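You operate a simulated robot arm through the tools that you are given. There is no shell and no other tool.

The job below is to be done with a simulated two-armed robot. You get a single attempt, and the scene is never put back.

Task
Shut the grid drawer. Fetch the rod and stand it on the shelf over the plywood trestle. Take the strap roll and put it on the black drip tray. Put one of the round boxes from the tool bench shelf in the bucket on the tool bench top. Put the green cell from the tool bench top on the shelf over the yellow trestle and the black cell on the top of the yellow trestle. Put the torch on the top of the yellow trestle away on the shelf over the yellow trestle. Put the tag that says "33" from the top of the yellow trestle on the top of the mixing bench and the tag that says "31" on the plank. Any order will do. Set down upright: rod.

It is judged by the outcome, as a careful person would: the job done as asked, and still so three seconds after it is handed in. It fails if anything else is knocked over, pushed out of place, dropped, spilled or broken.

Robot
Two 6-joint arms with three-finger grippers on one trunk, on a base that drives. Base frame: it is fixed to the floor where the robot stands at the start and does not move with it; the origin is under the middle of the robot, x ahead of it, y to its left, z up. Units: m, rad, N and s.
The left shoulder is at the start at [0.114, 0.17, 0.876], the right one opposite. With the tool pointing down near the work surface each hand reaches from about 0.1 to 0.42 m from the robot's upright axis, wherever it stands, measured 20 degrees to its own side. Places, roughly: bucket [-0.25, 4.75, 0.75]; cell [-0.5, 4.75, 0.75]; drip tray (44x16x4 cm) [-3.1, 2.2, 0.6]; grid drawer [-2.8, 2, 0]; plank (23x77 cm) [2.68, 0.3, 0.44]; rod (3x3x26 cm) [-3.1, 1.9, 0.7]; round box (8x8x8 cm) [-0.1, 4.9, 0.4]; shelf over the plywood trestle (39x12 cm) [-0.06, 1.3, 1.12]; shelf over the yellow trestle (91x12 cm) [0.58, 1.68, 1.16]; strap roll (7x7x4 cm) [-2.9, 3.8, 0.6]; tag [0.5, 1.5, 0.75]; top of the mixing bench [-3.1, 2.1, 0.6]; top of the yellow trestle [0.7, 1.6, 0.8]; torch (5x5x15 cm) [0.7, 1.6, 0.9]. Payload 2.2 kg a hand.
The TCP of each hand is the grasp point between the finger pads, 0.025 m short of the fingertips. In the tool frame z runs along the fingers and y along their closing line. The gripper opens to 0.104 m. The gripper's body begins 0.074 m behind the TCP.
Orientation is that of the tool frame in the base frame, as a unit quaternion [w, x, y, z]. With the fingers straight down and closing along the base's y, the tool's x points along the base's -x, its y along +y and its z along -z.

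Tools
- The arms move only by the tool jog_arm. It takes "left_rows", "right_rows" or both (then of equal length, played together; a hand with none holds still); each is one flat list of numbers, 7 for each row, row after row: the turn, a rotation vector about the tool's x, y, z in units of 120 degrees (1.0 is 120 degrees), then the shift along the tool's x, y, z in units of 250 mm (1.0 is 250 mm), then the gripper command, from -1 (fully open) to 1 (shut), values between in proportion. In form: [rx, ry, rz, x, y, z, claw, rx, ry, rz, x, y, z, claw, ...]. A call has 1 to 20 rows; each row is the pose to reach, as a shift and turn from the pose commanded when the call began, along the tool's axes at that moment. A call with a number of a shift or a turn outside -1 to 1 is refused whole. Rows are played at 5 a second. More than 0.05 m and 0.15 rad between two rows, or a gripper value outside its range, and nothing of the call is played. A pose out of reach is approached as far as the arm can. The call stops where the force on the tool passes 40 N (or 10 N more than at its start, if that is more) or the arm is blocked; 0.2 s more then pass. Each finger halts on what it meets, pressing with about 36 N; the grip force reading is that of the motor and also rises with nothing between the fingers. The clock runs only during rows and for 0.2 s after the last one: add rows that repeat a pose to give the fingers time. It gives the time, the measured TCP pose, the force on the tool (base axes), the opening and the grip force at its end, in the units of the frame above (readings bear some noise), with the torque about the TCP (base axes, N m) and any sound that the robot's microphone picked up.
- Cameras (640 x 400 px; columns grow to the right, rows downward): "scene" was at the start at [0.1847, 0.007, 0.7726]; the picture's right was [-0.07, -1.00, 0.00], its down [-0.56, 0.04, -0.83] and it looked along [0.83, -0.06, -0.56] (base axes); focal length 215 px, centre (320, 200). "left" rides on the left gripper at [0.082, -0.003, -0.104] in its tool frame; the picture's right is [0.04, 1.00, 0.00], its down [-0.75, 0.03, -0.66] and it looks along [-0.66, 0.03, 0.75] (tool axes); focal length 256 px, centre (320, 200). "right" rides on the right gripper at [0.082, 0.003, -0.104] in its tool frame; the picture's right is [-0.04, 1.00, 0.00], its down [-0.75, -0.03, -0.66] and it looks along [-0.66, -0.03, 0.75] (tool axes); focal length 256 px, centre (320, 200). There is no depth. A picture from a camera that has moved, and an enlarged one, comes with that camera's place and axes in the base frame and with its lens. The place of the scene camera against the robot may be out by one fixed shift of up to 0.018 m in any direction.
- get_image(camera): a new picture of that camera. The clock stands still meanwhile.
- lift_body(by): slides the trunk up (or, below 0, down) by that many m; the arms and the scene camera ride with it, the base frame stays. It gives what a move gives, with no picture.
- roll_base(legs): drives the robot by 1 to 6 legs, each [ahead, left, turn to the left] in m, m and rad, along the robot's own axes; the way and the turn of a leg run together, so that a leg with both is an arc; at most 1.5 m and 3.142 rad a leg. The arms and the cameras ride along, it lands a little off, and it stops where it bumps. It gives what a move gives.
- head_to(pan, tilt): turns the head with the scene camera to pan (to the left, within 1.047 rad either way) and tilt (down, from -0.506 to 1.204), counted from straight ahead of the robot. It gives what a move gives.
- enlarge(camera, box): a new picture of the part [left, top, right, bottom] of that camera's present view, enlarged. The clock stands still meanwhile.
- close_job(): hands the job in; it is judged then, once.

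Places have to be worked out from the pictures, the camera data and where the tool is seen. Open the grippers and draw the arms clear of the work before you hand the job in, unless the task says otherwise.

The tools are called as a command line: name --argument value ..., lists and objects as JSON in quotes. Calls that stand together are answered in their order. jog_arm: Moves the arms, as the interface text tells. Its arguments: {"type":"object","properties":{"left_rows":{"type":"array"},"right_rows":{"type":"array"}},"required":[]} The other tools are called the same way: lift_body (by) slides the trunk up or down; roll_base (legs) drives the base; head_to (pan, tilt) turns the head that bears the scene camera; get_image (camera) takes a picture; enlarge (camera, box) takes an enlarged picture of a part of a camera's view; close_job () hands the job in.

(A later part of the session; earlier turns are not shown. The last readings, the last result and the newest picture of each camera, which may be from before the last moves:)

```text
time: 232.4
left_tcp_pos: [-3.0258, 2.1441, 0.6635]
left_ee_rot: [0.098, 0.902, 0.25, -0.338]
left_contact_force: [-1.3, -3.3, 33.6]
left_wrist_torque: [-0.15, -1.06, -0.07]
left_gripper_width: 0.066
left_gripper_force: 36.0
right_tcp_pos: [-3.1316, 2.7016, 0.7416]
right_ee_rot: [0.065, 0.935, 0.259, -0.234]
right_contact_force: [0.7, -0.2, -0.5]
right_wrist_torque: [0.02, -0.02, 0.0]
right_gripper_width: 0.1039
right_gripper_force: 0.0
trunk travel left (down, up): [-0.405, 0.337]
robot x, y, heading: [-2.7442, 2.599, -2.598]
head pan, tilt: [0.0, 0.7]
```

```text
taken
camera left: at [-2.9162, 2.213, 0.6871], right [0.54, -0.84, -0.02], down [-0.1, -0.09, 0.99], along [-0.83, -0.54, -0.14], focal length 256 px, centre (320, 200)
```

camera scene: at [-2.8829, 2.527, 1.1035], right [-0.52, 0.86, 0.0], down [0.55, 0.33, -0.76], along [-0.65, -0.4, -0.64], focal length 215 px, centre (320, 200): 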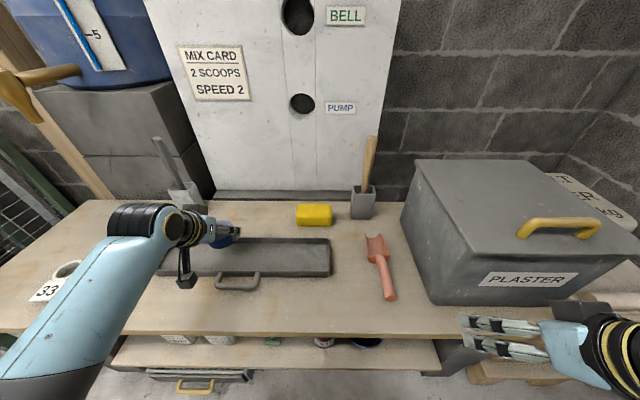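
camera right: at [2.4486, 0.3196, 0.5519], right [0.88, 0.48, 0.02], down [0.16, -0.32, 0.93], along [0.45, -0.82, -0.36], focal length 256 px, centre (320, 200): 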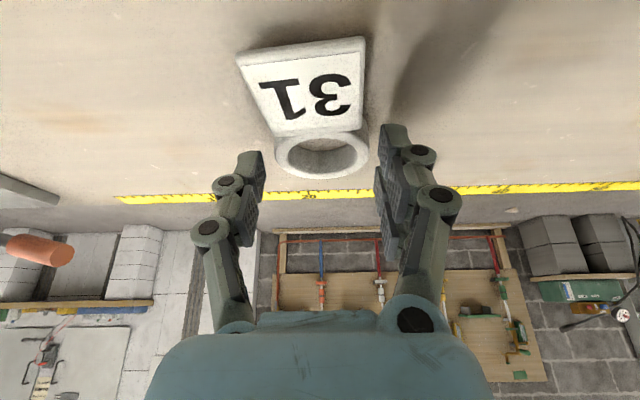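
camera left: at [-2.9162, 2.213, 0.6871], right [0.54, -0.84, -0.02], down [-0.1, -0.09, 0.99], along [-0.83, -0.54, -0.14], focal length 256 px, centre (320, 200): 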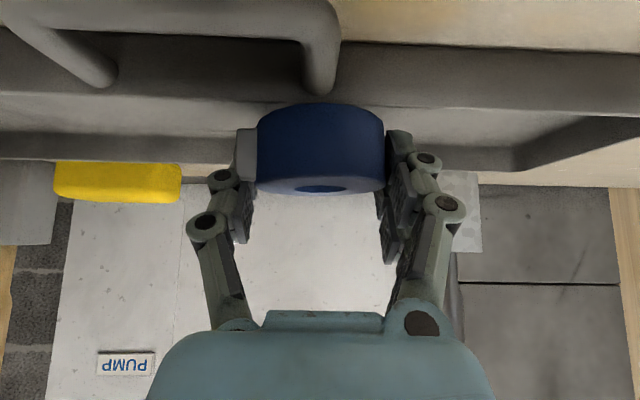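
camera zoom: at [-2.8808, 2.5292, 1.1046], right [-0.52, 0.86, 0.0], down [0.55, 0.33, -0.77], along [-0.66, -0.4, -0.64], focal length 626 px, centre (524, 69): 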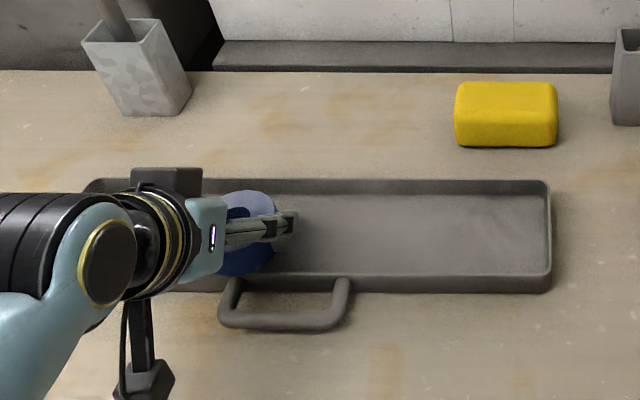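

The roll's near edge caught the near rim. Lift 1 cm, go 1.5 cm further in, and lower again.

jog_arm --left_rows '[0, 0, 0, -0.026, 0, -0.031, 1, 0, 0, 0, -0.072, 0, 0.008, 1, 0, 0, 0, -0.041, 0, 0.045, 1]'

jog_arm --left_rows '[0, 0, 0, 0.013, 0, 0.0155, 1]'

get_image --camera "left"

```text
time: 233.2
left_tcp_pos: [-3.036, 2.1384, 0.653]
left_ee_rot: [0.094, 0.905, 0.252, -0.33]
left_contact_force: [-1.1, 0.4, -0.4]
left_wrist_torque: [-0.01, 0.03, -0.02]
left_gripper_width: 0.0652
left_gripper_force: 35.7
right_tcp_pos: [-3.1326, 2.6992, 0.7406]
right_ee_rot: [0.065, 0.935, 0.259, -0.233]
right_contact_force: [0.4, -0.4, -0.2]
right_wrist_torque: [-0.02, 0.01, 0.02]
right_gripper_width: 0.1039
right_gripper_force: 0.1
trunk travel left (down, up): [-0.405, 0.337]
robot x, y, heading: [-2.7436, 2.5974, -2.6]
head pan, tilt: [0.0, 0.7]
```

```text
time: 233.6
left_tcp_pos: [-3.0346, 2.1371, 0.6483]
left_ee_rot: [0.095, 0.904, 0.252, -0.331]
left_contact_force: [-0.6, -0.1, -0.8]
left_wrist_torque: [0.0, 0.01, -0.01]
left_gripper_width: 0.0653
left_gripper_force: 35.9
right_tcp_pos: [-3.1325, 2.7002, 0.7396]
right_ee_rot: [0.065, 0.935, 0.258, -0.234]
right_contact_force: [-0.5, -0.3, -0.4]
right_wrist_torque: [0.02, -0.02, 0.02]
right_gripper_width: 0.1041
right_gripper_force: 0.0
trunk travel left (down, up): [-0.405, 0.337]
robot x, y, heading: [-2.7474, 2.5966, -2.596]
head pan, tilt: [0.0, 0.7]
```

```text
taken
camera left: at [-2.9266, 2.2069, 0.6758], right [0.54, -0.84, -0.02], down [-0.12, -0.1, 0.99], along [-0.83, -0.53, -0.15], focal length 256 px, centre (320, 200)
```

left: 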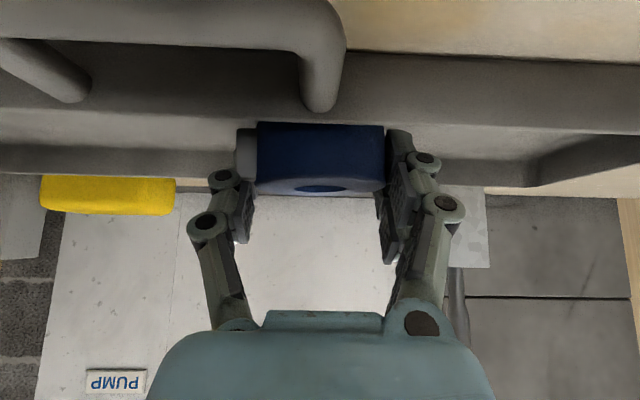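

Inside the tray now with no contact. Lower the last few millimetres.

jog_arm --left_rows '[0, 0, 0, 0.01, 0, 0.012, 1]'

jog_arm --left_rows '[0, 0, 0, 0.008, 0, 0.01, 1]'

jog_arm --left_rows '[0, 0, 0, 0.008, 0, 0.01, 1]'

```text
time: 234.0
left_tcp_pos: [-3.0368, 2.1378, 0.6455]
left_ee_rot: [0.095, 0.905, 0.252, -0.331]
left_contact_force: [0.0, -0.6, -0.4]
left_wrist_torque: [0.02, 0.0, 0.01]
left_gripper_width: 0.0654
left_gripper_force: 36.2
right_tcp_pos: [-3.1317, 2.6988, 0.7409]
right_ee_rot: [0.065, 0.935, 0.26, -0.233]
right_contact_force: [0.2, 0.6, -0.6]
right_wrist_torque: [-0.02, 0.0, 0.0]
right_gripper_width: 0.1042
right_gripper_force: 0.1
trunk travel left (down, up): [-0.405, 0.337]
robot x, y, heading: [-2.7452, 2.5988, -2.601]
head pan, tilt: [0.0, 0.7]
```

```text
time: 234.4
left_tcp_pos: [-3.0369, 2.1374, 0.6422]
left_ee_rot: [0.096, 0.905, 0.252, -0.331]
left_contact_force: [0.2, 0.7, -0.7]
left_wrist_torque: [-0.02, -0.02, -0.03]
left_gripper_width: 0.0652
left_gripper_force: 35.7
right_tcp_pos: [-3.1329, 2.7002, 0.7401]
right_ee_rot: [0.064, 0.935, 0.258, -0.234]
right_contact_force: [0.0, 0.5, -0.6]
right_wrist_torque: [-0.03, 0.01, -0.01]
right_gripper_width: 0.1041
right_gripper_force: 0.0
trunk travel left (down, up): [-0.405, 0.337]
robot x, y, heading: [-2.7411, 2.5978, -2.595]
head pan, tilt: [0.0, 0.7]
```

```text
time: 234.8
left_tcp_pos: [-3.0367, 2.1369, 0.6383]
left_ee_rot: [0.096, 0.904, 0.252, -0.331]
left_contact_force: [-1.1, 0.3, -0.5]
left_wrist_torque: [0.0, 0.01, 0.04]
left_gripper_width: 0.0652
left_gripper_force: 35.9
right_tcp_pos: [-3.132, 2.6997, 0.7396]
right_ee_rot: [0.065, 0.935, 0.259, -0.233]
right_contact_force: [-0.2, 0.4, -0.2]
right_wrist_torque: [-0.03, -0.01, 0.0]
right_gripper_width: 0.104
right_gripper_force: 0.1
trunk travel left (down, up): [-0.405, 0.337]
robot x, y, heading: [-2.7451, 2.5988, -2.595]
head pan, tilt: [0.0, 0.7]
```

jog_arm --left_rows '[0, 0, 0, 0.008, 0, 0.01, 1]'

jog_arm --left_rows '[0, 0, 0, 0.008, 0, 0.01, 1]'

get_image --camera "left"

```text
time: 235.2
left_tcp_pos: [-3.0364, 2.1376, 0.6379]
left_ee_rot: [0.095, 0.904, 0.251, -0.333]
left_contact_force: [2.8, 0.5, 13.6]
left_wrist_torque: [-0.39, 0.15, 0.04]
left_gripper_width: 0.0657
left_gripper_force: 35.9
right_tcp_pos: [-3.1317, 2.7007, 0.7414]
right_ee_rot: [0.064, 0.935, 0.258, -0.234]
right_contact_force: [0.3, 1.1, -0.1]
right_wrist_torque: [-0.01, 0.0, -0.01]
right_gripper_width: 0.104
right_gripper_force: 0.1
trunk travel left (down, up): [-0.405, 0.337]
robot x, y, heading: [-2.7438, 2.598, -2.597]
head pan, tilt: [0.0, 0.7]
```

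```text
time: 235.6
left_tcp_pos: [-3.0379, 2.1366, 0.6377]
left_ee_rot: [0.096, 0.903, 0.25, -0.335]
left_contact_force: [7.4, 2.6, 34.2]
left_wrist_torque: [-0.99, -0.04, 0.17]
left_gripper_width: 0.066
left_gripper_force: 36.3
right_tcp_pos: [-3.1325, 2.6998, 0.7414]
right_ee_rot: [0.064, 0.935, 0.258, -0.234]
right_contact_force: [0.1, -0.2, 0.1]
right_wrist_torque: [0.03, 0.01, 0.02]
right_gripper_width: 0.104
right_gripper_force: 0.2
trunk travel left (down, up): [-0.405, 0.337]
robot x, y, heading: [-2.7472, 2.5938, -2.594]
head pan, tilt: [0.0, 0.7]
```

```text
taken
camera left: at [-2.9281, 2.2062, 0.6626], right [0.54, -0.84, -0.02], down [-0.11, -0.09, 0.99], along [-0.83, -0.54, -0.14], focal length 256 px, centre (320, 200)
```

left: 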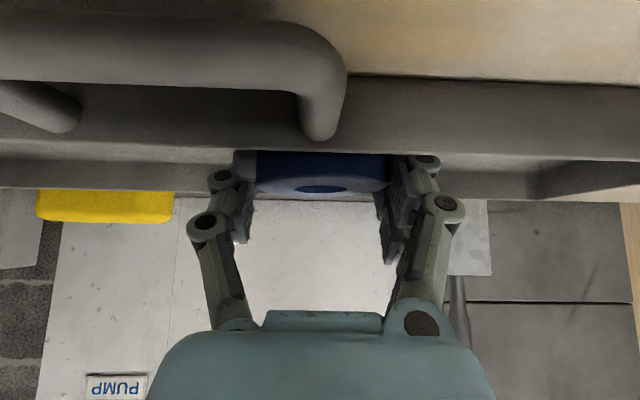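

Roll rests on the tray floor. Relieve, open, and lift straight out.

jog_arm --left_rows '[0, 0, 0, -0.012, 0, -0.014, 1, 0, 0, 0, -0.012, 0, -0.014, 0.2, 0, 0, 0, -0.012, 0, -0.014, -0.3, 0, 0, 0, -0.012, 0, -0.014, -0.8, 0, 0, 0, -0.012, 0, -0.014, -0.9, 0, 0, 0, -0.05, 0, -0.06, -0.9, 0, 0, 0, -0.13, 0, -0.155, -0.9, 0, 0, 0, -0.23, 0, -0.275, -0.9, 0, 0, 0, -0.33, 0, -0.395, -0.9, 0, 0, 0, -0.43, 0, -0.515, -0.9]'

get_image --camera "scene"

get_image --camera "left"

```text
time: 237.8
left_tcp_pos: [-3.0337, 2.141, 0.8016]
left_ee_rot: [0.095, 0.905, 0.252, -0.33]
left_contact_force: [0.7, 0.0, 0.2]
left_wrist_torque: [0.02, 0.02, 0.03]
left_gripper_width: 0.0989
left_gripper_force: 0.0
right_tcp_pos: [-3.1319, 2.6994, 0.7386]
right_ee_rot: [0.065, 0.935, 0.259, -0.234]
right_contact_force: [-0.3, 0.0, -0.6]
right_wrist_torque: [0.03, 0.01, 0.0]
right_gripper_width: 0.1039
right_gripper_force: 0.0
trunk travel left (down, up): [-0.405, 0.337]
robot x, y, heading: [-2.7456, 2.5975, -2.593]
head pan, tilt: [0.0, 0.7]
```

```text
taken
camera scene: at [-2.8822, 2.5276, 1.1037], right [-0.52, 0.86, 0.0], down [0.55, 0.33, -0.76], along [-0.65, -0.4, -0.64], focal length 215 px, centre (320, 200)
```

scene: 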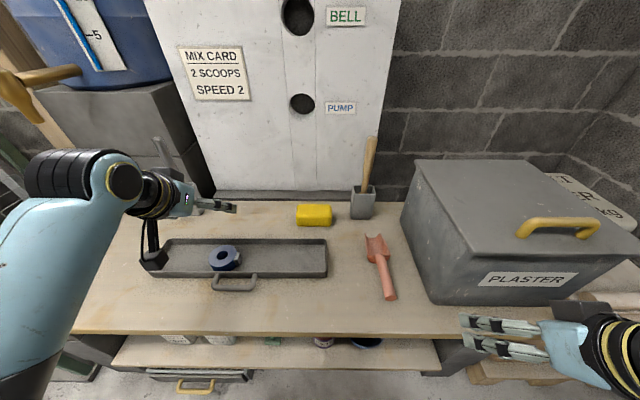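

```text
taken
camera left: at [-2.925, 2.2083, 0.8282], right [0.54, -0.84, -0.02], down [-0.12, -0.1, 0.99], along [-0.83, -0.53, -0.15], focal length 256 px, centre (320, 200)
```

left: 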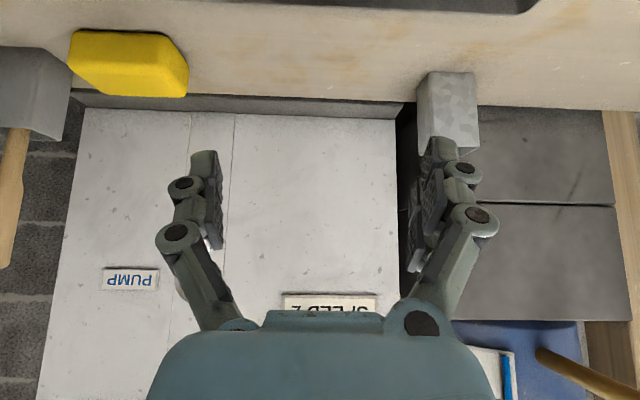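

Strap roll sits in the tray. Now the rod: shift the base left so the left arm lines up with it.

roll_base --legs '[[0, 0.21, 0]]'

get_image --camera "left"

get_image --camera "scene"

```text
time: 239.4
left_tcp_pos: [-2.9237, 1.9587, 0.8001]
left_ee_rot: [0.095, 0.904, 0.253, -0.331]
left_contact_force: [0.7, -0.7, 0.2]
left_wrist_torque: [0.02, -0.01, -0.03]
left_gripper_width: 0.0989
left_gripper_force: 0.1
right_tcp_pos: [-3.0234, 2.5186, 0.7407]
right_ee_rot: [0.064, 0.935, 0.26, -0.234]
right_contact_force: [-0.3, 0.3, 0.5]
right_wrist_torque: [0.04, 0.01, -0.03]
right_gripper_width: 0.104
right_gripper_force: 0.1
trunk travel left (down, up): [-0.405, 0.337]
robot x, y, heading: [-2.6346, 2.4174, -2.595]
head pan, tilt: [0.0, 0.7]
```

```text
taken
camera left: at [-2.8149, 2.0282, 0.8276], right [0.55, -0.84, -0.02], down [-0.11, -0.1, 0.99], along [-0.83, -0.54, -0.15], focal length 256 px, centre (320, 200)
```

left: 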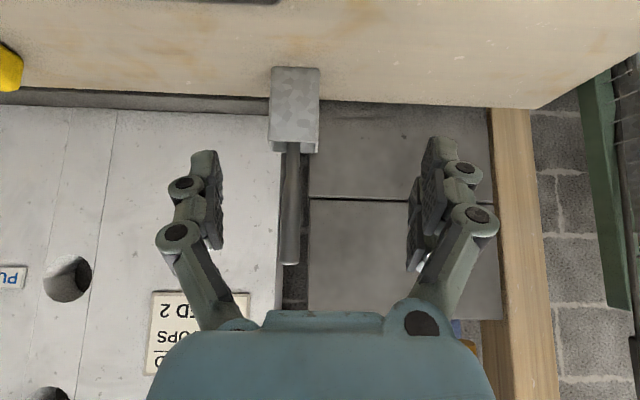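

```text
taken
camera scene: at [-2.7729, 2.3475, 1.1036], right [-0.52, 0.85, 0.0], down [0.55, 0.34, -0.76], along [-0.65, -0.4, -0.64], focal length 215 px, centre (320, 200)
```

scene: 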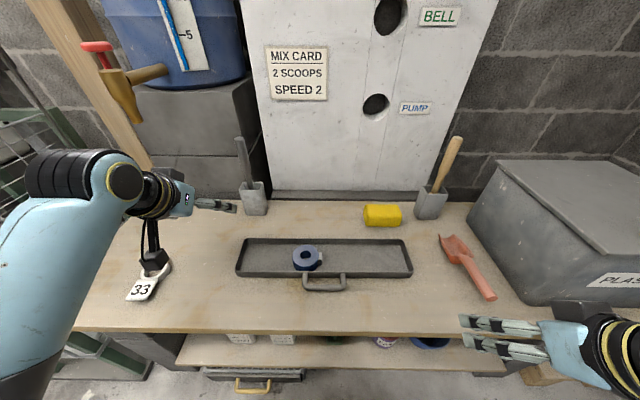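

Rod: F≈3.222, R≈-1.698, top z≈0.855, cup rim z≈0.72. Move sideways 4.4 cm first, then forward to straddle the rod.

jog_arm --left_rows '[0, 0, 0, 0, -0.088, 0, -0.9, 0, 0, 0, 0, -0.176, 0, -0.9, 0, 0, 0, -0.132, -0.176, 0.13, -0.9, 0, 0, 0, -0.264, -0.176, 0.26, -0.9, 0, 0, 0, -0.37, -0.176, 0.365, -0.9]'

get_image --camera "left"

enlarge --camera "scene" --box '[150, 110, 320, 230]'

```text
time: 240.6
left_tcp_pos: [-3.0586, 1.9306, 0.79]
left_ee_rot: [0.095, 0.904, 0.254, -0.33]
left_contact_force: [-0.3, -0.6, -0.5]
left_wrist_torque: [-0.01, 0.02, 0.02]
left_gripper_width: 0.0987
left_gripper_force: 0.2
right_tcp_pos: [-3.026, 2.5197, 0.7408]
right_ee_rot: [0.065, 0.935, 0.26, -0.233]
right_contact_force: [-1.2, 0.4, -0.6]
right_wrist_torque: [0.0, 0.04, 0.0]
right_gripper_width: 0.104
right_gripper_force: 0.1
trunk travel left (down, up): [-0.405, 0.337]
robot x, y, heading: [-2.6359, 2.4174, -2.588]
head pan, tilt: [0.0, 0.7]
```

```text
taken
camera left: at [-2.9493, 1.9989, 0.8174], right [0.55, -0.84, -0.02], down [-0.12, -0.1, 0.99], along [-0.83, -0.54, -0.15], focal length 256 px, centre (320, 200)
```

left: 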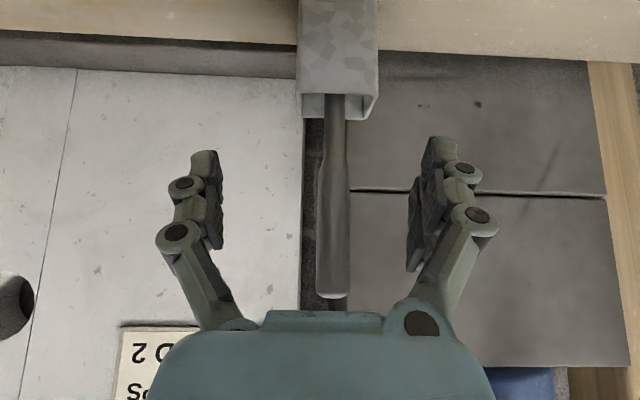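

```text
3.33 times, centred on (235, 170) of scene
camera zoom: at [-2.7739, 2.348, 1.1035], right [-0.52, 0.85, 0.0], down [0.55, 0.34, -0.76], along [-0.65, -0.4, -0.64], focal length 717 px, centre (603, 300)
```

zoom: 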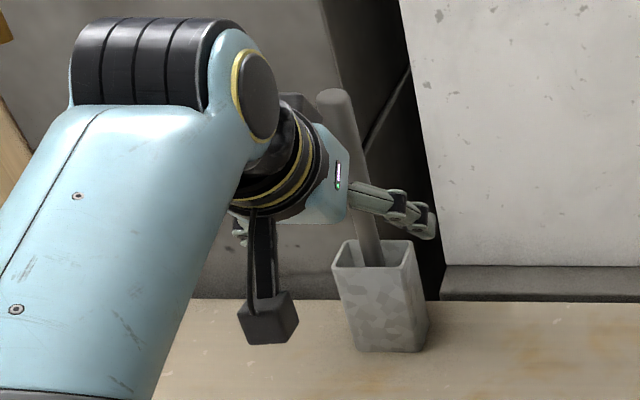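

Adjust 9 mm sideways, advance 4.5 cm, and close on the rod.

jog_arm --left_rows '[0, 0, 0, -0.03, 0.036, 0.025, -0.9, 0, 0, 0, -0.13, 0.036, 0.12, -0.9, 0, 0, 0, -0.13, 0.036, 0.12, -0.4, 0, 0, 0, -0.13, 0.036, 0.12, 0.1, 0, 0, 0, -0.13, 0.036, 0.12, 0.6, 0, 0, 0, -0.13, 0.036, 0.12, 1, 0, 0, 0, -0.13, 0.036, 0.12, 1]'

get_image --camera "left"

enlarge --camera "scene" --box '[150, 110, 320, 230]'

```text
time: 242.2
left_tcp_pos: [-3.0903, 1.9009, 0.788]
left_ee_rot: [0.095, 0.904, 0.254, -0.33]
left_contact_force: [0.9, -1.4, -0.5]
left_wrist_torque: [-0.02, 0.02, -0.01]
left_gripper_width: 0.0
left_gripper_force: 28.5
right_tcp_pos: [-3.0247, 2.5196, 0.74]
right_ee_rot: [0.065, 0.935, 0.26, -0.234]
right_contact_force: [0.0, 1.2, -1.1]
right_wrist_torque: [0.01, 0.0, -0.02]
right_gripper_width: 0.1039
right_gripper_force: 0.0
trunk travel left (down, up): [-0.405, 0.337]
robot x, y, heading: [-2.6371, 2.4228, -2.595]
head pan, tilt: [0.0, 0.7]
```

```text
taken
camera left: at [-2.9818, 1.9688, 0.8153], right [0.55, -0.84, -0.02], down [-0.12, -0.1, 0.99], along [-0.83, -0.54, -0.15], focal length 256 px, centre (320, 200)
```

left: 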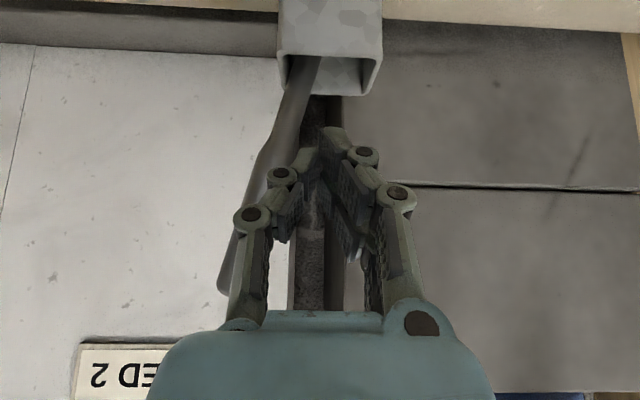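

```text
3.33 times, centred on (235, 170) of scene
camera zoom: at [-2.7735, 2.3482, 1.1036], right [-0.52, 0.85, 0.0], down [0.55, 0.34, -0.76], along [-0.65, -0.4, -0.64], focal length 717 px, centre (603, 300)
```

zoom: 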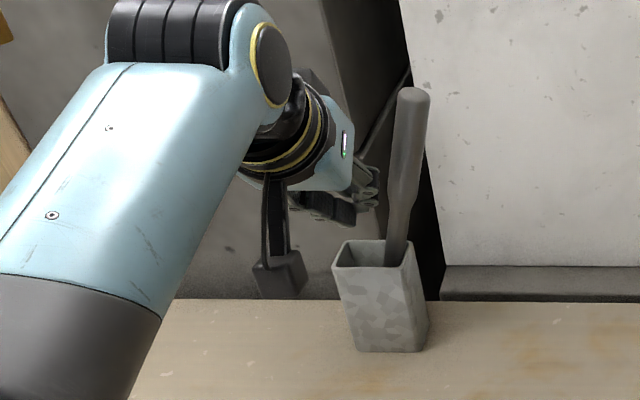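

Missed: the rod was a bit deeper and is now leaning in its cup. Back off before opening, then re-measure.

jog_arm --left_rows '[0, 0, 0, 0.138, 0, -0.116, 1, 0, 0, 0, 0.276, 0, -0.231, 1, 0, 0, 0, 0.276, 0, -0.231, 0, 0, 0, 0, 0.276, 0, -0.231, -1, 0, 0, 0, 0.276, 0, -0.231, -1, 0, 0, 0, 0.276, 0, -0.231, -1]'

get_image --camera "left"

enlarge --camera "scene" --box '[150, 110, 320, 230]'

```text
time: 243.6
left_tcp_pos: [-3.0128, 1.9459, 0.7861]
left_ee_rot: [0.095, 0.905, 0.253, -0.33]
left_contact_force: [-0.8, 0.8, 0.0]
left_wrist_torque: [0.0, 0.02, -0.01]
left_gripper_width: 0.104
left_gripper_force: 0.0
right_tcp_pos: [-3.0244, 2.5188, 0.7399]
right_ee_rot: [0.064, 0.935, 0.26, -0.233]
right_contact_force: [0.1, -0.2, 0.3]
right_wrist_torque: [0.02, 0.0, 0.01]
right_gripper_width: 0.104
right_gripper_force: 0.0
trunk travel left (down, up): [-0.405, 0.337]
robot x, y, heading: [-2.6391, 2.4184, -2.592]
head pan, tilt: [0.0, 0.7]
```

```text
taken
camera left: at [-2.9035, 2.0155, 0.8137], right [0.55, -0.84, -0.02], down [-0.12, -0.1, 0.99], along [-0.83, -0.54, -0.15], focal length 256 px, centre (320, 200)
```

left: 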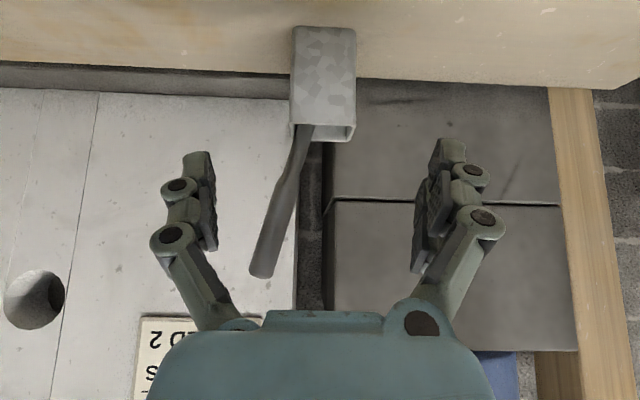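

```text
3.33 times, centred on (235, 170) of scene
camera zoom: at [-2.7734, 2.3483, 1.1036], right [-0.52, 0.85, 0.0], down [0.55, 0.34, -0.76], along [-0.65, -0.4, -0.64], focal length 717 px, centre (603, 300)
```

zoom: 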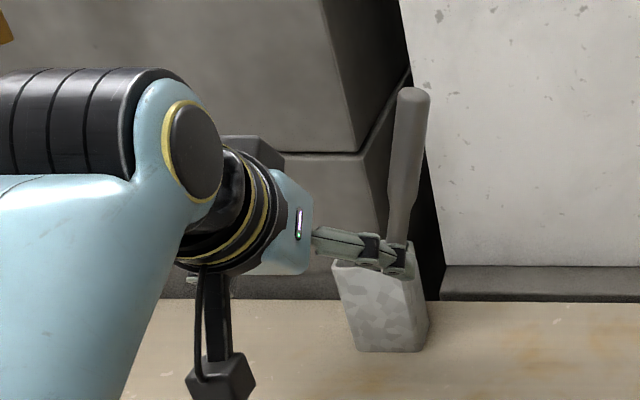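

Re-measured: the cup's front edge is at R≈-1.70, so the rod axis is at R≈-1.729, F≈3.259 at grip height. Move sideways, then forward.

jog_arm --left_rows '[0, 0, 0, 0, -0.098, 0, -1, 0, 0, 0, 0, -0.196, 0, -1, 0, 0, 0, -0.128, -0.196, 0.107, -1, 0, 0, 0, -0.256, -0.196, 0.214, -1, 0, 0, 0, -0.383, -0.196, 0.322, -1]'

get_image --camera "left"

enlarge --camera "scene" --box '[150, 110, 320, 230]'

```text
time: 244.8
left_tcp_pos: [-3.1476, 1.9256, 0.7915]
left_ee_rot: [0.094, 0.904, 0.253, -0.331]
left_contact_force: [-0.1, 0.1, 0.2]
left_wrist_torque: [0.03, 0.03, 0.02]
left_gripper_width: 0.1039
left_gripper_force: 0.1
right_tcp_pos: [-3.0258, 2.5193, 0.7401]
right_ee_rot: [0.065, 0.935, 0.261, -0.233]
right_contact_force: [-0.6, -0.4, 0.5]
right_wrist_torque: [0.01, 0.0, -0.03]
right_gripper_width: 0.104
right_gripper_force: 0.1
trunk travel left (down, up): [-0.405, 0.337]
robot x, y, heading: [-2.637, 2.4165, -2.594]
head pan, tilt: [0.0, 0.7]
```

```text
taken
camera left: at [-3.0379, 1.9949, 0.8181], right [0.55, -0.84, -0.02], down [-0.12, -0.1, 0.99], along [-0.83, -0.54, -0.15], focal length 256 px, centre (320, 200)
```

left: 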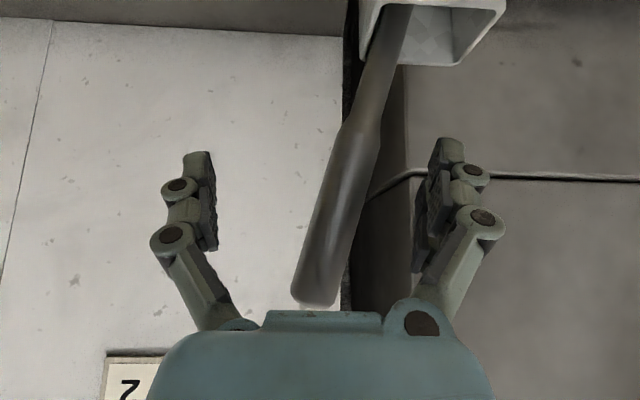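

```text
3.33 times, centred on (235, 170) of scene
camera zoom: at [-2.774, 2.3477, 1.1035], right [-0.52, 0.85, 0.0], down [0.55, 0.34, -0.76], along [-0.65, -0.4, -0.64], focal length 717 px, centre (603, 300)
```

zoom: 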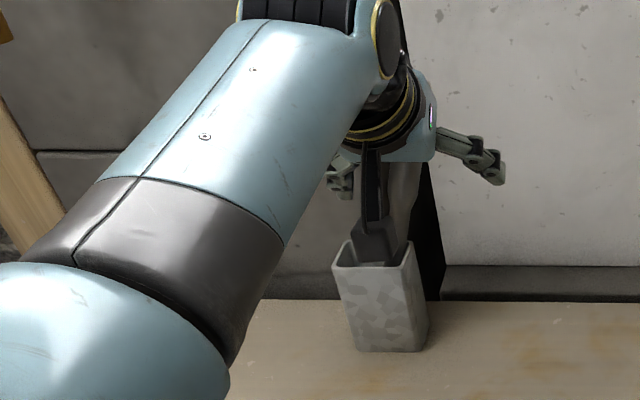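

The rod is now well between the fingers. Shift 1.2 cm to centre and close.

jog_arm --left_rows '[0, 0, 0, 0, 0.048, 0, -1, 0, 0, 0, 0, 0.048, 0, -0.5, 0, 0, 0, 0, 0.048, 0, 0, 0, 0, 0, 0, 0.048, 0, 0.5, 0, 0, 0, 0, 0.048, 0, 1, 0, 0, 0, 0, 0.048, 0, 1, 0, 0, 0, 0, 0.048, 0, 1]'

get_image --camera "left"

```text
time: 246.4
left_tcp_pos: [-3.1381, 1.9121, 0.7925]
left_ee_rot: [0.097, 0.904, 0.253, -0.331]
left_contact_force: [5.8, -6.7, 6.0]
left_wrist_torque: [-0.96, -0.78, 0.09]
left_gripper_width: 0.0276
left_gripper_force: 36.0
right_tcp_pos: [-3.0236, 2.5195, 0.7402]
right_ee_rot: [0.064, 0.935, 0.261, -0.233]
right_contact_force: [-0.3, -0.3, 0.5]
right_wrist_torque: [0.0, 0.02, 0.01]
right_gripper_width: 0.1036
right_gripper_force: 0.0
trunk travel left (down, up): [-0.405, 0.337]
robot x, y, heading: [-2.6368, 2.4165, -2.595]
head pan, tilt: [0.0, 0.7]
```

```text
taken
camera left: at [-3.0294, 1.9819, 0.8184], right [0.55, -0.84, -0.02], down [-0.11, -0.1, 0.99], along [-0.83, -0.54, -0.15], focal length 256 px, centre (320, 200)
```

left: 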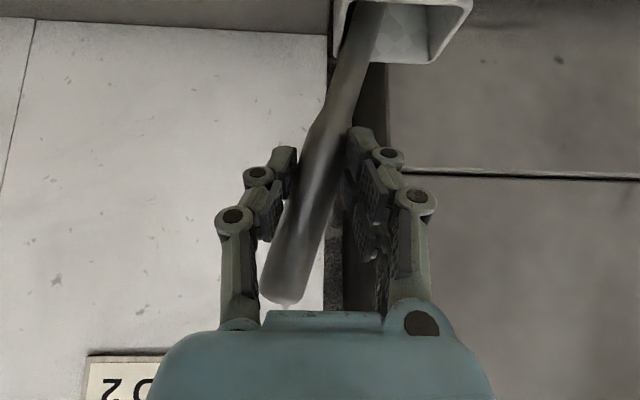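

Gripped (2.8 cm), though leaning ~16° relative to the hand — I'll correct that later with wrist roll. Lift straight up out of the cup.

jog_arm --left_rows '[0, 0, 0, -0.05, 0, -0.06, 1, 0, 0, 0, -0.13, 0, -0.155, 1, 0, 0, 0, -0.23, 0, -0.275, 1, 0, 0, 0, -0.33, 0, -0.394, 1, 0, 0, 0, -0.43, 0, -0.512, 1]'

get_image --camera "left"

get_image --camera "scene"

```text
time: 247.6
left_tcp_pos: [-3.1405, 1.9141, 0.9562]
left_ee_rot: [0.094, 0.904, 0.253, -0.33]
left_contact_force: [-0.3, -0.9, 0.3]
left_wrist_torque: [0.02, 0.04, 0.01]
left_gripper_width: 0.0224
left_gripper_force: 35.4
right_tcp_pos: [-3.0237, 2.5194, 0.7392]
right_ee_rot: [0.065, 0.935, 0.26, -0.233]
right_contact_force: [-0.4, -0.3, -0.5]
right_wrist_torque: [-0.02, -0.04, 0.02]
right_gripper_width: 0.1042
right_gripper_force: 0.1
trunk travel left (down, up): [-0.405, 0.337]
robot x, y, heading: [-2.6355, 2.4173, -2.587]
head pan, tilt: [0.0, 0.7]
```

```text
taken
camera left: at [-3.0316, 1.9833, 0.9836], right [0.55, -0.84, -0.02], down [-0.12, -0.1, 0.99], along [-0.83, -0.54, -0.15], focal length 256 px, centre (320, 200)
```

left: 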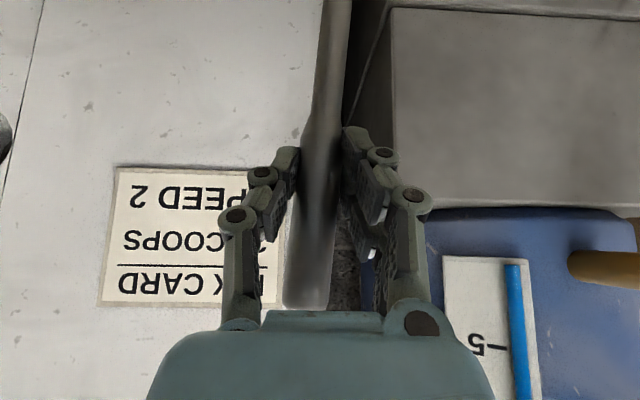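

```text
taken
camera scene: at [-2.7735, 2.3484, 1.1036], right [-0.52, 0.85, 0.0], down [0.55, 0.34, -0.76], along [-0.65, -0.4, -0.64], focal length 215 px, centre (320, 200)
```

scene: 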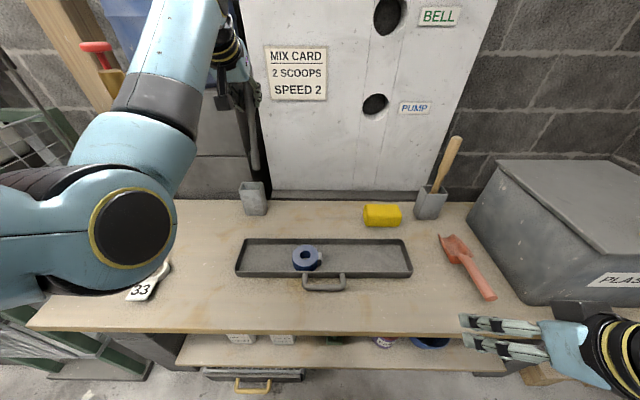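

The rod straightened in the grip and is out of the cup. Raise the trunk and back away.

lift_body --by 0.15

roll_base --legs '[[-0.6, 0, 0]]'

get_image --camera "scene"

get_image --camera "left"

```text
time: 249.4
left_tcp_pos: [-3.1406, 1.9123, 1.1055]
left_ee_rot: [0.095, 0.904, 0.254, -0.33]
left_contact_force: [0.5, -0.4, 0.5]
left_wrist_torque: [0.01, 0.02, 0.03]
left_gripper_width: 0.022
left_gripper_force: 36.3
right_tcp_pos: [-3.0253, 2.5195, 0.8897]
right_ee_rot: [0.065, 0.935, 0.261, -0.232]
right_contact_force: [-0.2, 0.0, -1.1]
right_wrist_torque: [-0.01, -0.01, -0.01]
right_gripper_width: 0.1038
right_gripper_force: 0.0
trunk travel left (down, up): [-0.555, 0.187]
robot x, y, heading: [-2.6388, 2.4174, -2.594]
head pan, tilt: [0.0, 0.7]
```

```text
time: 252.8
left_tcp_pos: [-2.6218, 2.2277, 1.107]
left_ee_rot: [0.095, 0.904, 0.253, -0.331]
left_contact_force: [0.0, 0.2, 0.1]
left_wrist_torque: [0.0, -0.02, -0.03]
left_gripper_width: 0.0224
left_gripper_force: 36.1
right_tcp_pos: [-2.5089, 2.8341, 0.8901]
right_ee_rot: [0.066, 0.934, 0.262, -0.232]
right_contact_force: [0.1, 0.1, -0.1]
right_wrist_torque: [-0.04, 0.03, -0.01]
right_gripper_width: 0.104
right_gripper_force: 0.0
trunk travel left (down, up): [-0.555, 0.187]
robot x, y, heading: [-2.1188, 2.7377, -2.592]
head pan, tilt: [0.0, 0.7]
```

```text
taken
camera scene: at [-2.2535, 2.6658, 1.2566], right [-0.52, 0.85, 0.0], down [0.55, 0.34, -0.77], along [-0.65, -0.4, -0.64], focal length 215 px, centre (320, 200)
```

scene: 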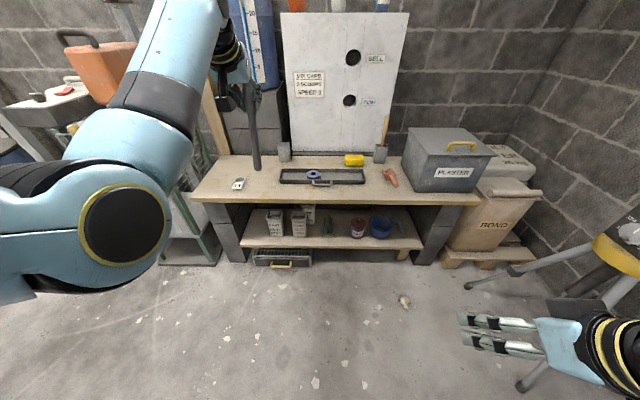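

```text
taken
camera left: at [-2.513, 2.2973, 1.1332], right [0.55, -0.84, -0.02], down [-0.11, -0.1, 0.99], along [-0.83, -0.54, -0.15], focal length 256 px, centre (320, 200)
```

left: 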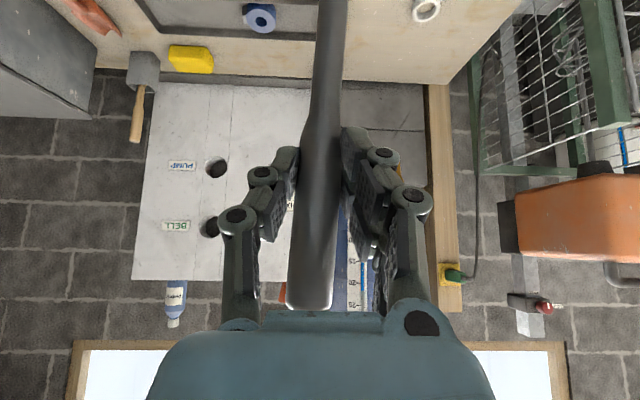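

The mixing-bench jobs are done. Drive with the rod back around the partition end toward the plywood trestle.

roll_base --legs '[[0, 0, 1.339], [1.25, 0, 0], [1.21, 0, 0], [0, 0, 0.516], [0.88, 0, 0]]'

head_to --pan 0.4 --tilt 0.4

get_image --camera "scene"

get_image --camera "left"

```text
time: 273.7
left_tcp_pos: [-0.1336, -0.5417, 1.1054]
left_ee_rot: [0.321, 0.346, 0.873, -0.124]
left_contact_force: [0.3, 0.6, -1.2]
left_wrist_torque: [0.02, 0.02, -0.03]
left_gripper_width: 0.0224
left_gripper_force: 35.7
right_tcp_pos: [-0.7485, -0.593, 0.8918]
right_ee_rot: [0.224, 0.359, 0.902, -0.089]
right_contact_force: [-0.6, -0.4, 0.6]
right_wrist_torque: [0.01, -0.01, 0.01]
right_gripper_width: 0.104
right_gripper_force: 0.1
trunk travel left (down, up): [-0.555, 0.187]
robot x, y, heading: [-0.7543, -0.1941, -0.755]
head pan, tilt: [0.0, 0.7]
```

```text
time: 274.6
left_tcp_pos: [-0.1333, -0.5427, 1.1062]
left_ee_rot: [0.321, 0.347, 0.872, -0.125]
left_contact_force: [0.8, 1.1, -1.1]
left_wrist_torque: [0.04, -0.01, -0.01]
left_gripper_width: 0.0225
left_gripper_force: 36.2
right_tcp_pos: [-0.7477, -0.5929, 0.8901]
right_ee_rot: [0.225, 0.359, 0.901, -0.09]
right_contact_force: [-0.7, 0.6, -1.1]
right_wrist_torque: [0.01, 0.02, -0.02]
right_gripper_width: 0.1041
right_gripper_force: 0.2
trunk travel left (down, up): [-0.555, 0.187]
robot x, y, heading: [-0.7558, -0.1904, -0.763]
head pan, tilt: [0.4, 0.4]
```

```text
taken
camera scene: at [-0.6154, -0.2598, 1.2833], right [-0.35, -0.94, 0.0], down [-0.37, 0.14, -0.92], along [0.86, -0.32, -0.39], focal length 215 px, centre (320, 200)
```

scene: 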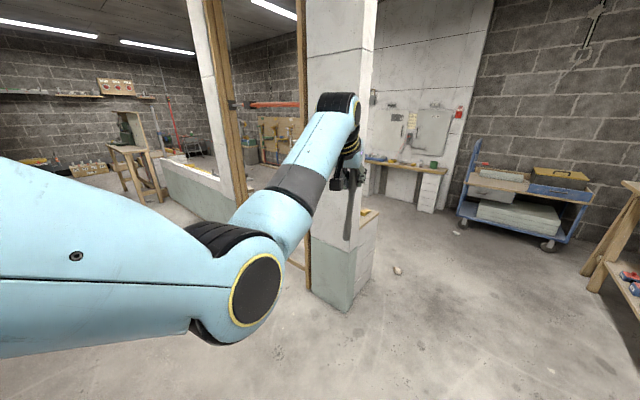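

```text
taken
camera left: at [-0.2301, -0.4578, 1.1329], right [0.66, 0.75, -0.02], down [0.13, -0.09, 0.99], along [0.74, -0.66, -0.15], focal length 256 px, centre (320, 200)
```

left: 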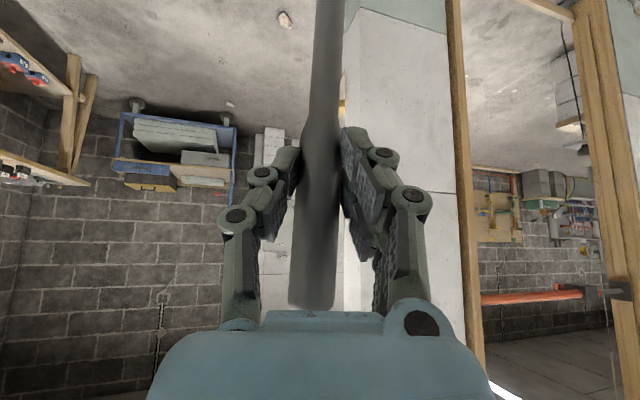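

Continue: turn along the corridor, slide a bit away from the trestle, drive, and turn to face the plywood shelf.

roll_base --legs '[[0, 0, 1.3], [0, -0.12, 0], [1.5, 0, 0], [0, 0, 1.57]]'

head_to --pan 0.0 --tilt 0.4

lift_body --by 0.18

get_image --camera "scene"

get_image --camera "left"

```text
time: 289.9
left_tcp_pos: [0.0674, 0.9894, 1.1062]
left_ee_rot: [-0.166, 0.82, -0.457, -0.302]
left_contact_force: [-0.9, -0.2, -0.4]
left_wrist_torque: [-0.01, -0.02, 0.0]
left_gripper_width: 0.0228
left_gripper_force: 36.0
right_tcp_pos: [0.6745, 0.879, 0.8905]
right_ee_rot: [-0.118, 0.847, -0.473, -0.211]
right_contact_force: [0.1, -0.4, -0.3]
right_wrist_torque: [-0.01, 0.01, 0.0]
right_gripper_width: 0.104
right_gripper_force: 0.1
trunk travel left (down, up): [-0.555, 0.187]
robot x, y, heading: [0.5752, 0.4908, 2.122]
head pan, tilt: [0.4, 0.4]
```

```text
time: 290.7
left_tcp_pos: [0.067, 0.9901, 1.1057]
left_ee_rot: [-0.165, 0.82, -0.457, -0.302]
left_contact_force: [-0.2, 0.7, -1.0]
left_wrist_torque: [0.02, -0.01, 0.01]
left_gripper_width: 0.0227
left_gripper_force: 36.1
right_tcp_pos: [0.6746, 0.8784, 0.89]
right_ee_rot: [-0.119, 0.847, -0.474, -0.211]
right_contact_force: [-0.6, -0.3, -0.5]
right_wrist_torque: [-0.01, -0.02, -0.01]
right_gripper_width: 0.1041
right_gripper_force: 0.1
trunk travel left (down, up): [-0.555, 0.187]
robot x, y, heading: [0.579, 0.4888, 2.127]
head pan, tilt: [0.0, 0.4]
```

```text
time: 292.7
left_tcp_pos: [0.0681, 0.9898, 1.2859]
left_ee_rot: [-0.165, 0.82, -0.457, -0.302]
left_contact_force: [1.1, 0.4, -1.1]
left_wrist_torque: [0.02, 0.0, 0.02]
left_gripper_width: 0.0227
left_gripper_force: 35.5
right_tcp_pos: [0.6743, 0.8784, 1.0703]
right_ee_rot: [-0.117, 0.847, -0.473, -0.211]
right_contact_force: [0.2, 0.9, 0.1]
right_wrist_torque: [0.01, -0.03, 0.03]
right_gripper_width: 0.1041
right_gripper_force: 0.1
trunk travel left (down, up): [-0.735, 0.007]
robot x, y, heading: [0.577, 0.4939, 2.127]
head pan, tilt: [0.0, 0.4]
```

```text
taken
camera scene: at [0.4901, 0.6421, 1.4639], right [0.85, 0.53, 0.0], down [0.21, -0.33, -0.92], along [-0.49, 0.78, -0.39], focal length 215 px, centre (320, 200)
```

scene: 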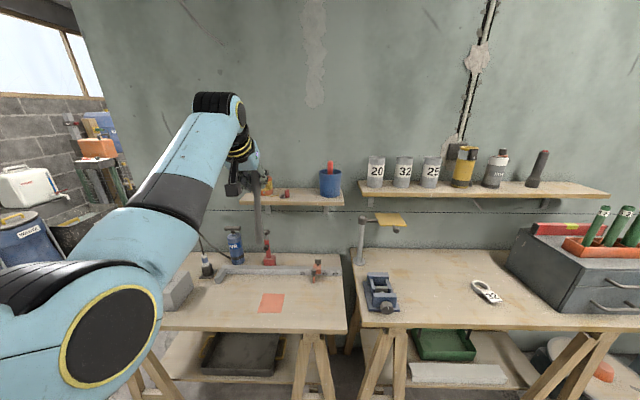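

```text
taken
camera left: at [0.1385, 0.8804, 1.3126], right [-0.83, -0.55, -0.02], down [-0.1, 0.12, 0.99], along [-0.54, 0.83, -0.15], focal length 256 px, centre (320, 200)
```

left: 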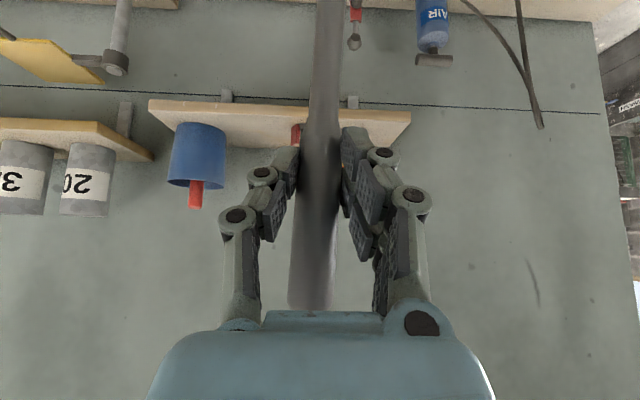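

Zoom in on the plywood shelf to select a free spot for the rod.

enlarge --camera "scene" --box '[225, 140, 365, 225]'

enlarge --camera "left" --box '[140, 60, 440, 250]'

```text
4.57 times, centred on (295, 182) of scene
camera zoom: at [0.4901, 0.6421, 1.4639], right [0.85, 0.53, 0.0], down [0.21, -0.33, -0.92], along [-0.49, 0.78, -0.39], focal length 983 px, centre (434, 280)
```

zoom: 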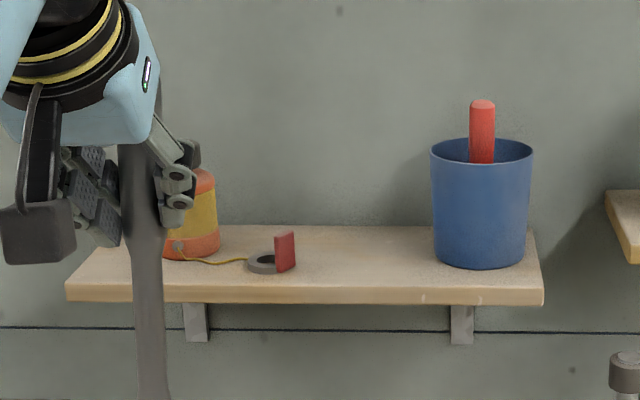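

```text
2.11 times, centred on (290, 155) of left
camera zoom: at [0.1385, 0.8804, 1.3126], right [-0.83, -0.55, -0.02], down [-0.1, 0.12, 0.99], along [-0.54, 0.83, -0.15], focal length 539 px, centre (383, 295)
```

zoom: 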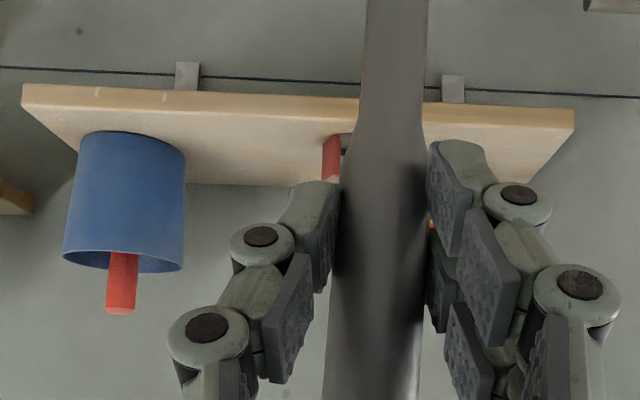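

The free spot is between the red clip and the blue bucket (R≈0.667, F≈1.14). Before placing, I want to check the rod's lean from the side: turn the right hand so its camera looks at the rod.

jog_arm --right_rows '[-0.0285, 0, -0.0535, 0, 0, 0, -1, -0.057, 0, -0.107, 0, 0, 0, -1, -0.0855, 0, -0.161, 0, 0, 0, -1, -0.114, 0, -0.214, 0, 0, 0, -1, -0.1425, 0, -0.268, 0, 0, 0, -1, -0.171, 0, -0.321, 0, 0, 0, -1, -0.199, 0, -0.375, 0, 0, 0, -1]'

get_image --camera "right"

```text
time: 294.3
left_tcp_pos: [0.068, 0.9902, 1.2858]
left_ee_rot: [-0.165, 0.82, -0.457, -0.303]
left_contact_force: [0.3, 0.0, -0.7]
left_wrist_torque: [0.02, 0.0, 0.03]
left_gripper_width: 0.0227
left_gripper_force: 35.5
right_tcp_pos: [0.6745, 0.8791, 1.0693]
right_ee_rot: [-0.016, 0.969, -0.062, -0.241]
right_contact_force: [-0.1, 1.1, 0.2]
right_wrist_torque: [0.01, 0.0, 0.0]
right_gripper_width: 0.1039
right_gripper_force: 0.1
trunk travel left (down, up): [-0.735, 0.007]
robot x, y, heading: [0.578, 0.4881, 2.127]
head pan, tilt: [0.0, 0.4]
```

```text
taken
camera right: at [0.7942, 0.861, 1.1242], right [-0.16, -0.99, 0.02], down [-0.35, 0.08, 0.93], along [-0.92, 0.15, -0.36], focal length 256 px, centre (320, 200)
```

right: 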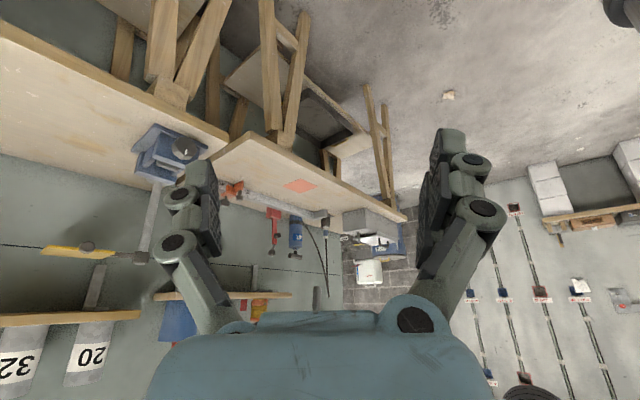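

Tilt the right hand up so the rod comes into view.

jog_arm --right_rows '[0, -0.06, 0, 0, 0, 0, -1, 0, -0.12, 0, 0, 0, 0, -1, 0, -0.18, 0, 0, 0, 0, -1, 0, -0.24, 0, 0, 0, 0, -1, 0, -0.28, 0, 0, 0, 0, -1]'

get_image --camera "right"

```text
time: 295.5
left_tcp_pos: [0.0677, 0.9892, 1.2869]
left_ee_rot: [-0.165, 0.82, -0.456, -0.302]
left_contact_force: [0.2, -0.5, -0.9]
left_wrist_torque: [-0.03, -0.02, -0.04]
left_gripper_width: 0.0224
left_gripper_force: 36.5
right_tcp_pos: [0.6744, 0.8787, 1.0695]
right_ee_rot: [-0.034, 0.857, -0.056, -0.511]
right_contact_force: [0.3, -0.1, 0.1]
right_wrist_torque: [-0.01, 0.0, 0.02]
right_gripper_width: 0.1037
right_gripper_force: 0.1
trunk travel left (down, up): [-0.735, 0.007]
robot x, y, heading: [0.5791, 0.4914, 2.132]
head pan, tilt: [0.0, 0.4]
```

```text
taken
camera right: at [0.804, 0.8595, 1.0485], right [-0.15, -0.99, 0.03], down [0.22, 0.0, 0.98], along [-0.96, 0.15, 0.22], focal length 256 px, centre (320, 200)
```

right: 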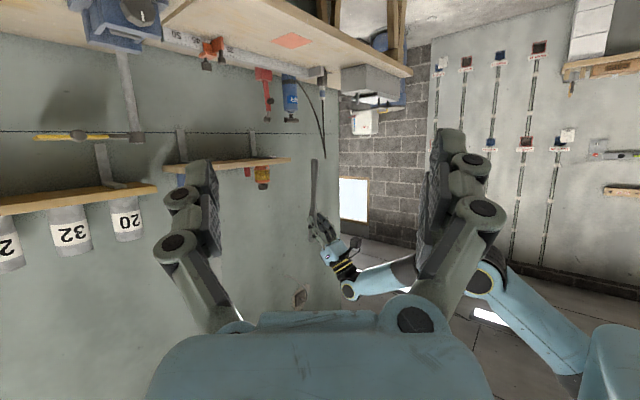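

The rod is visible from the side. Zoom in for its lean.

enlarge --camera "right" --box '[270, 140, 390, 310]'

```text
2.35 times, centred on (330, 225) of right
camera zoom: at [0.804, 0.8595, 1.0485], right [-0.15, -0.99, 0.03], down [0.22, 0.0, 0.98], along [-0.96, 0.15, 0.22], focal length 602 px, centre (296, 141)
```

zoom: 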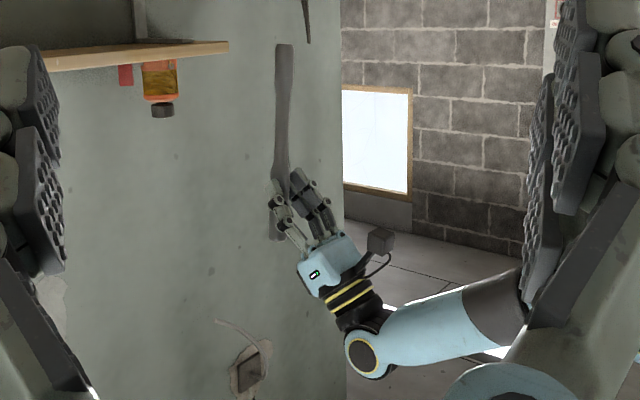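

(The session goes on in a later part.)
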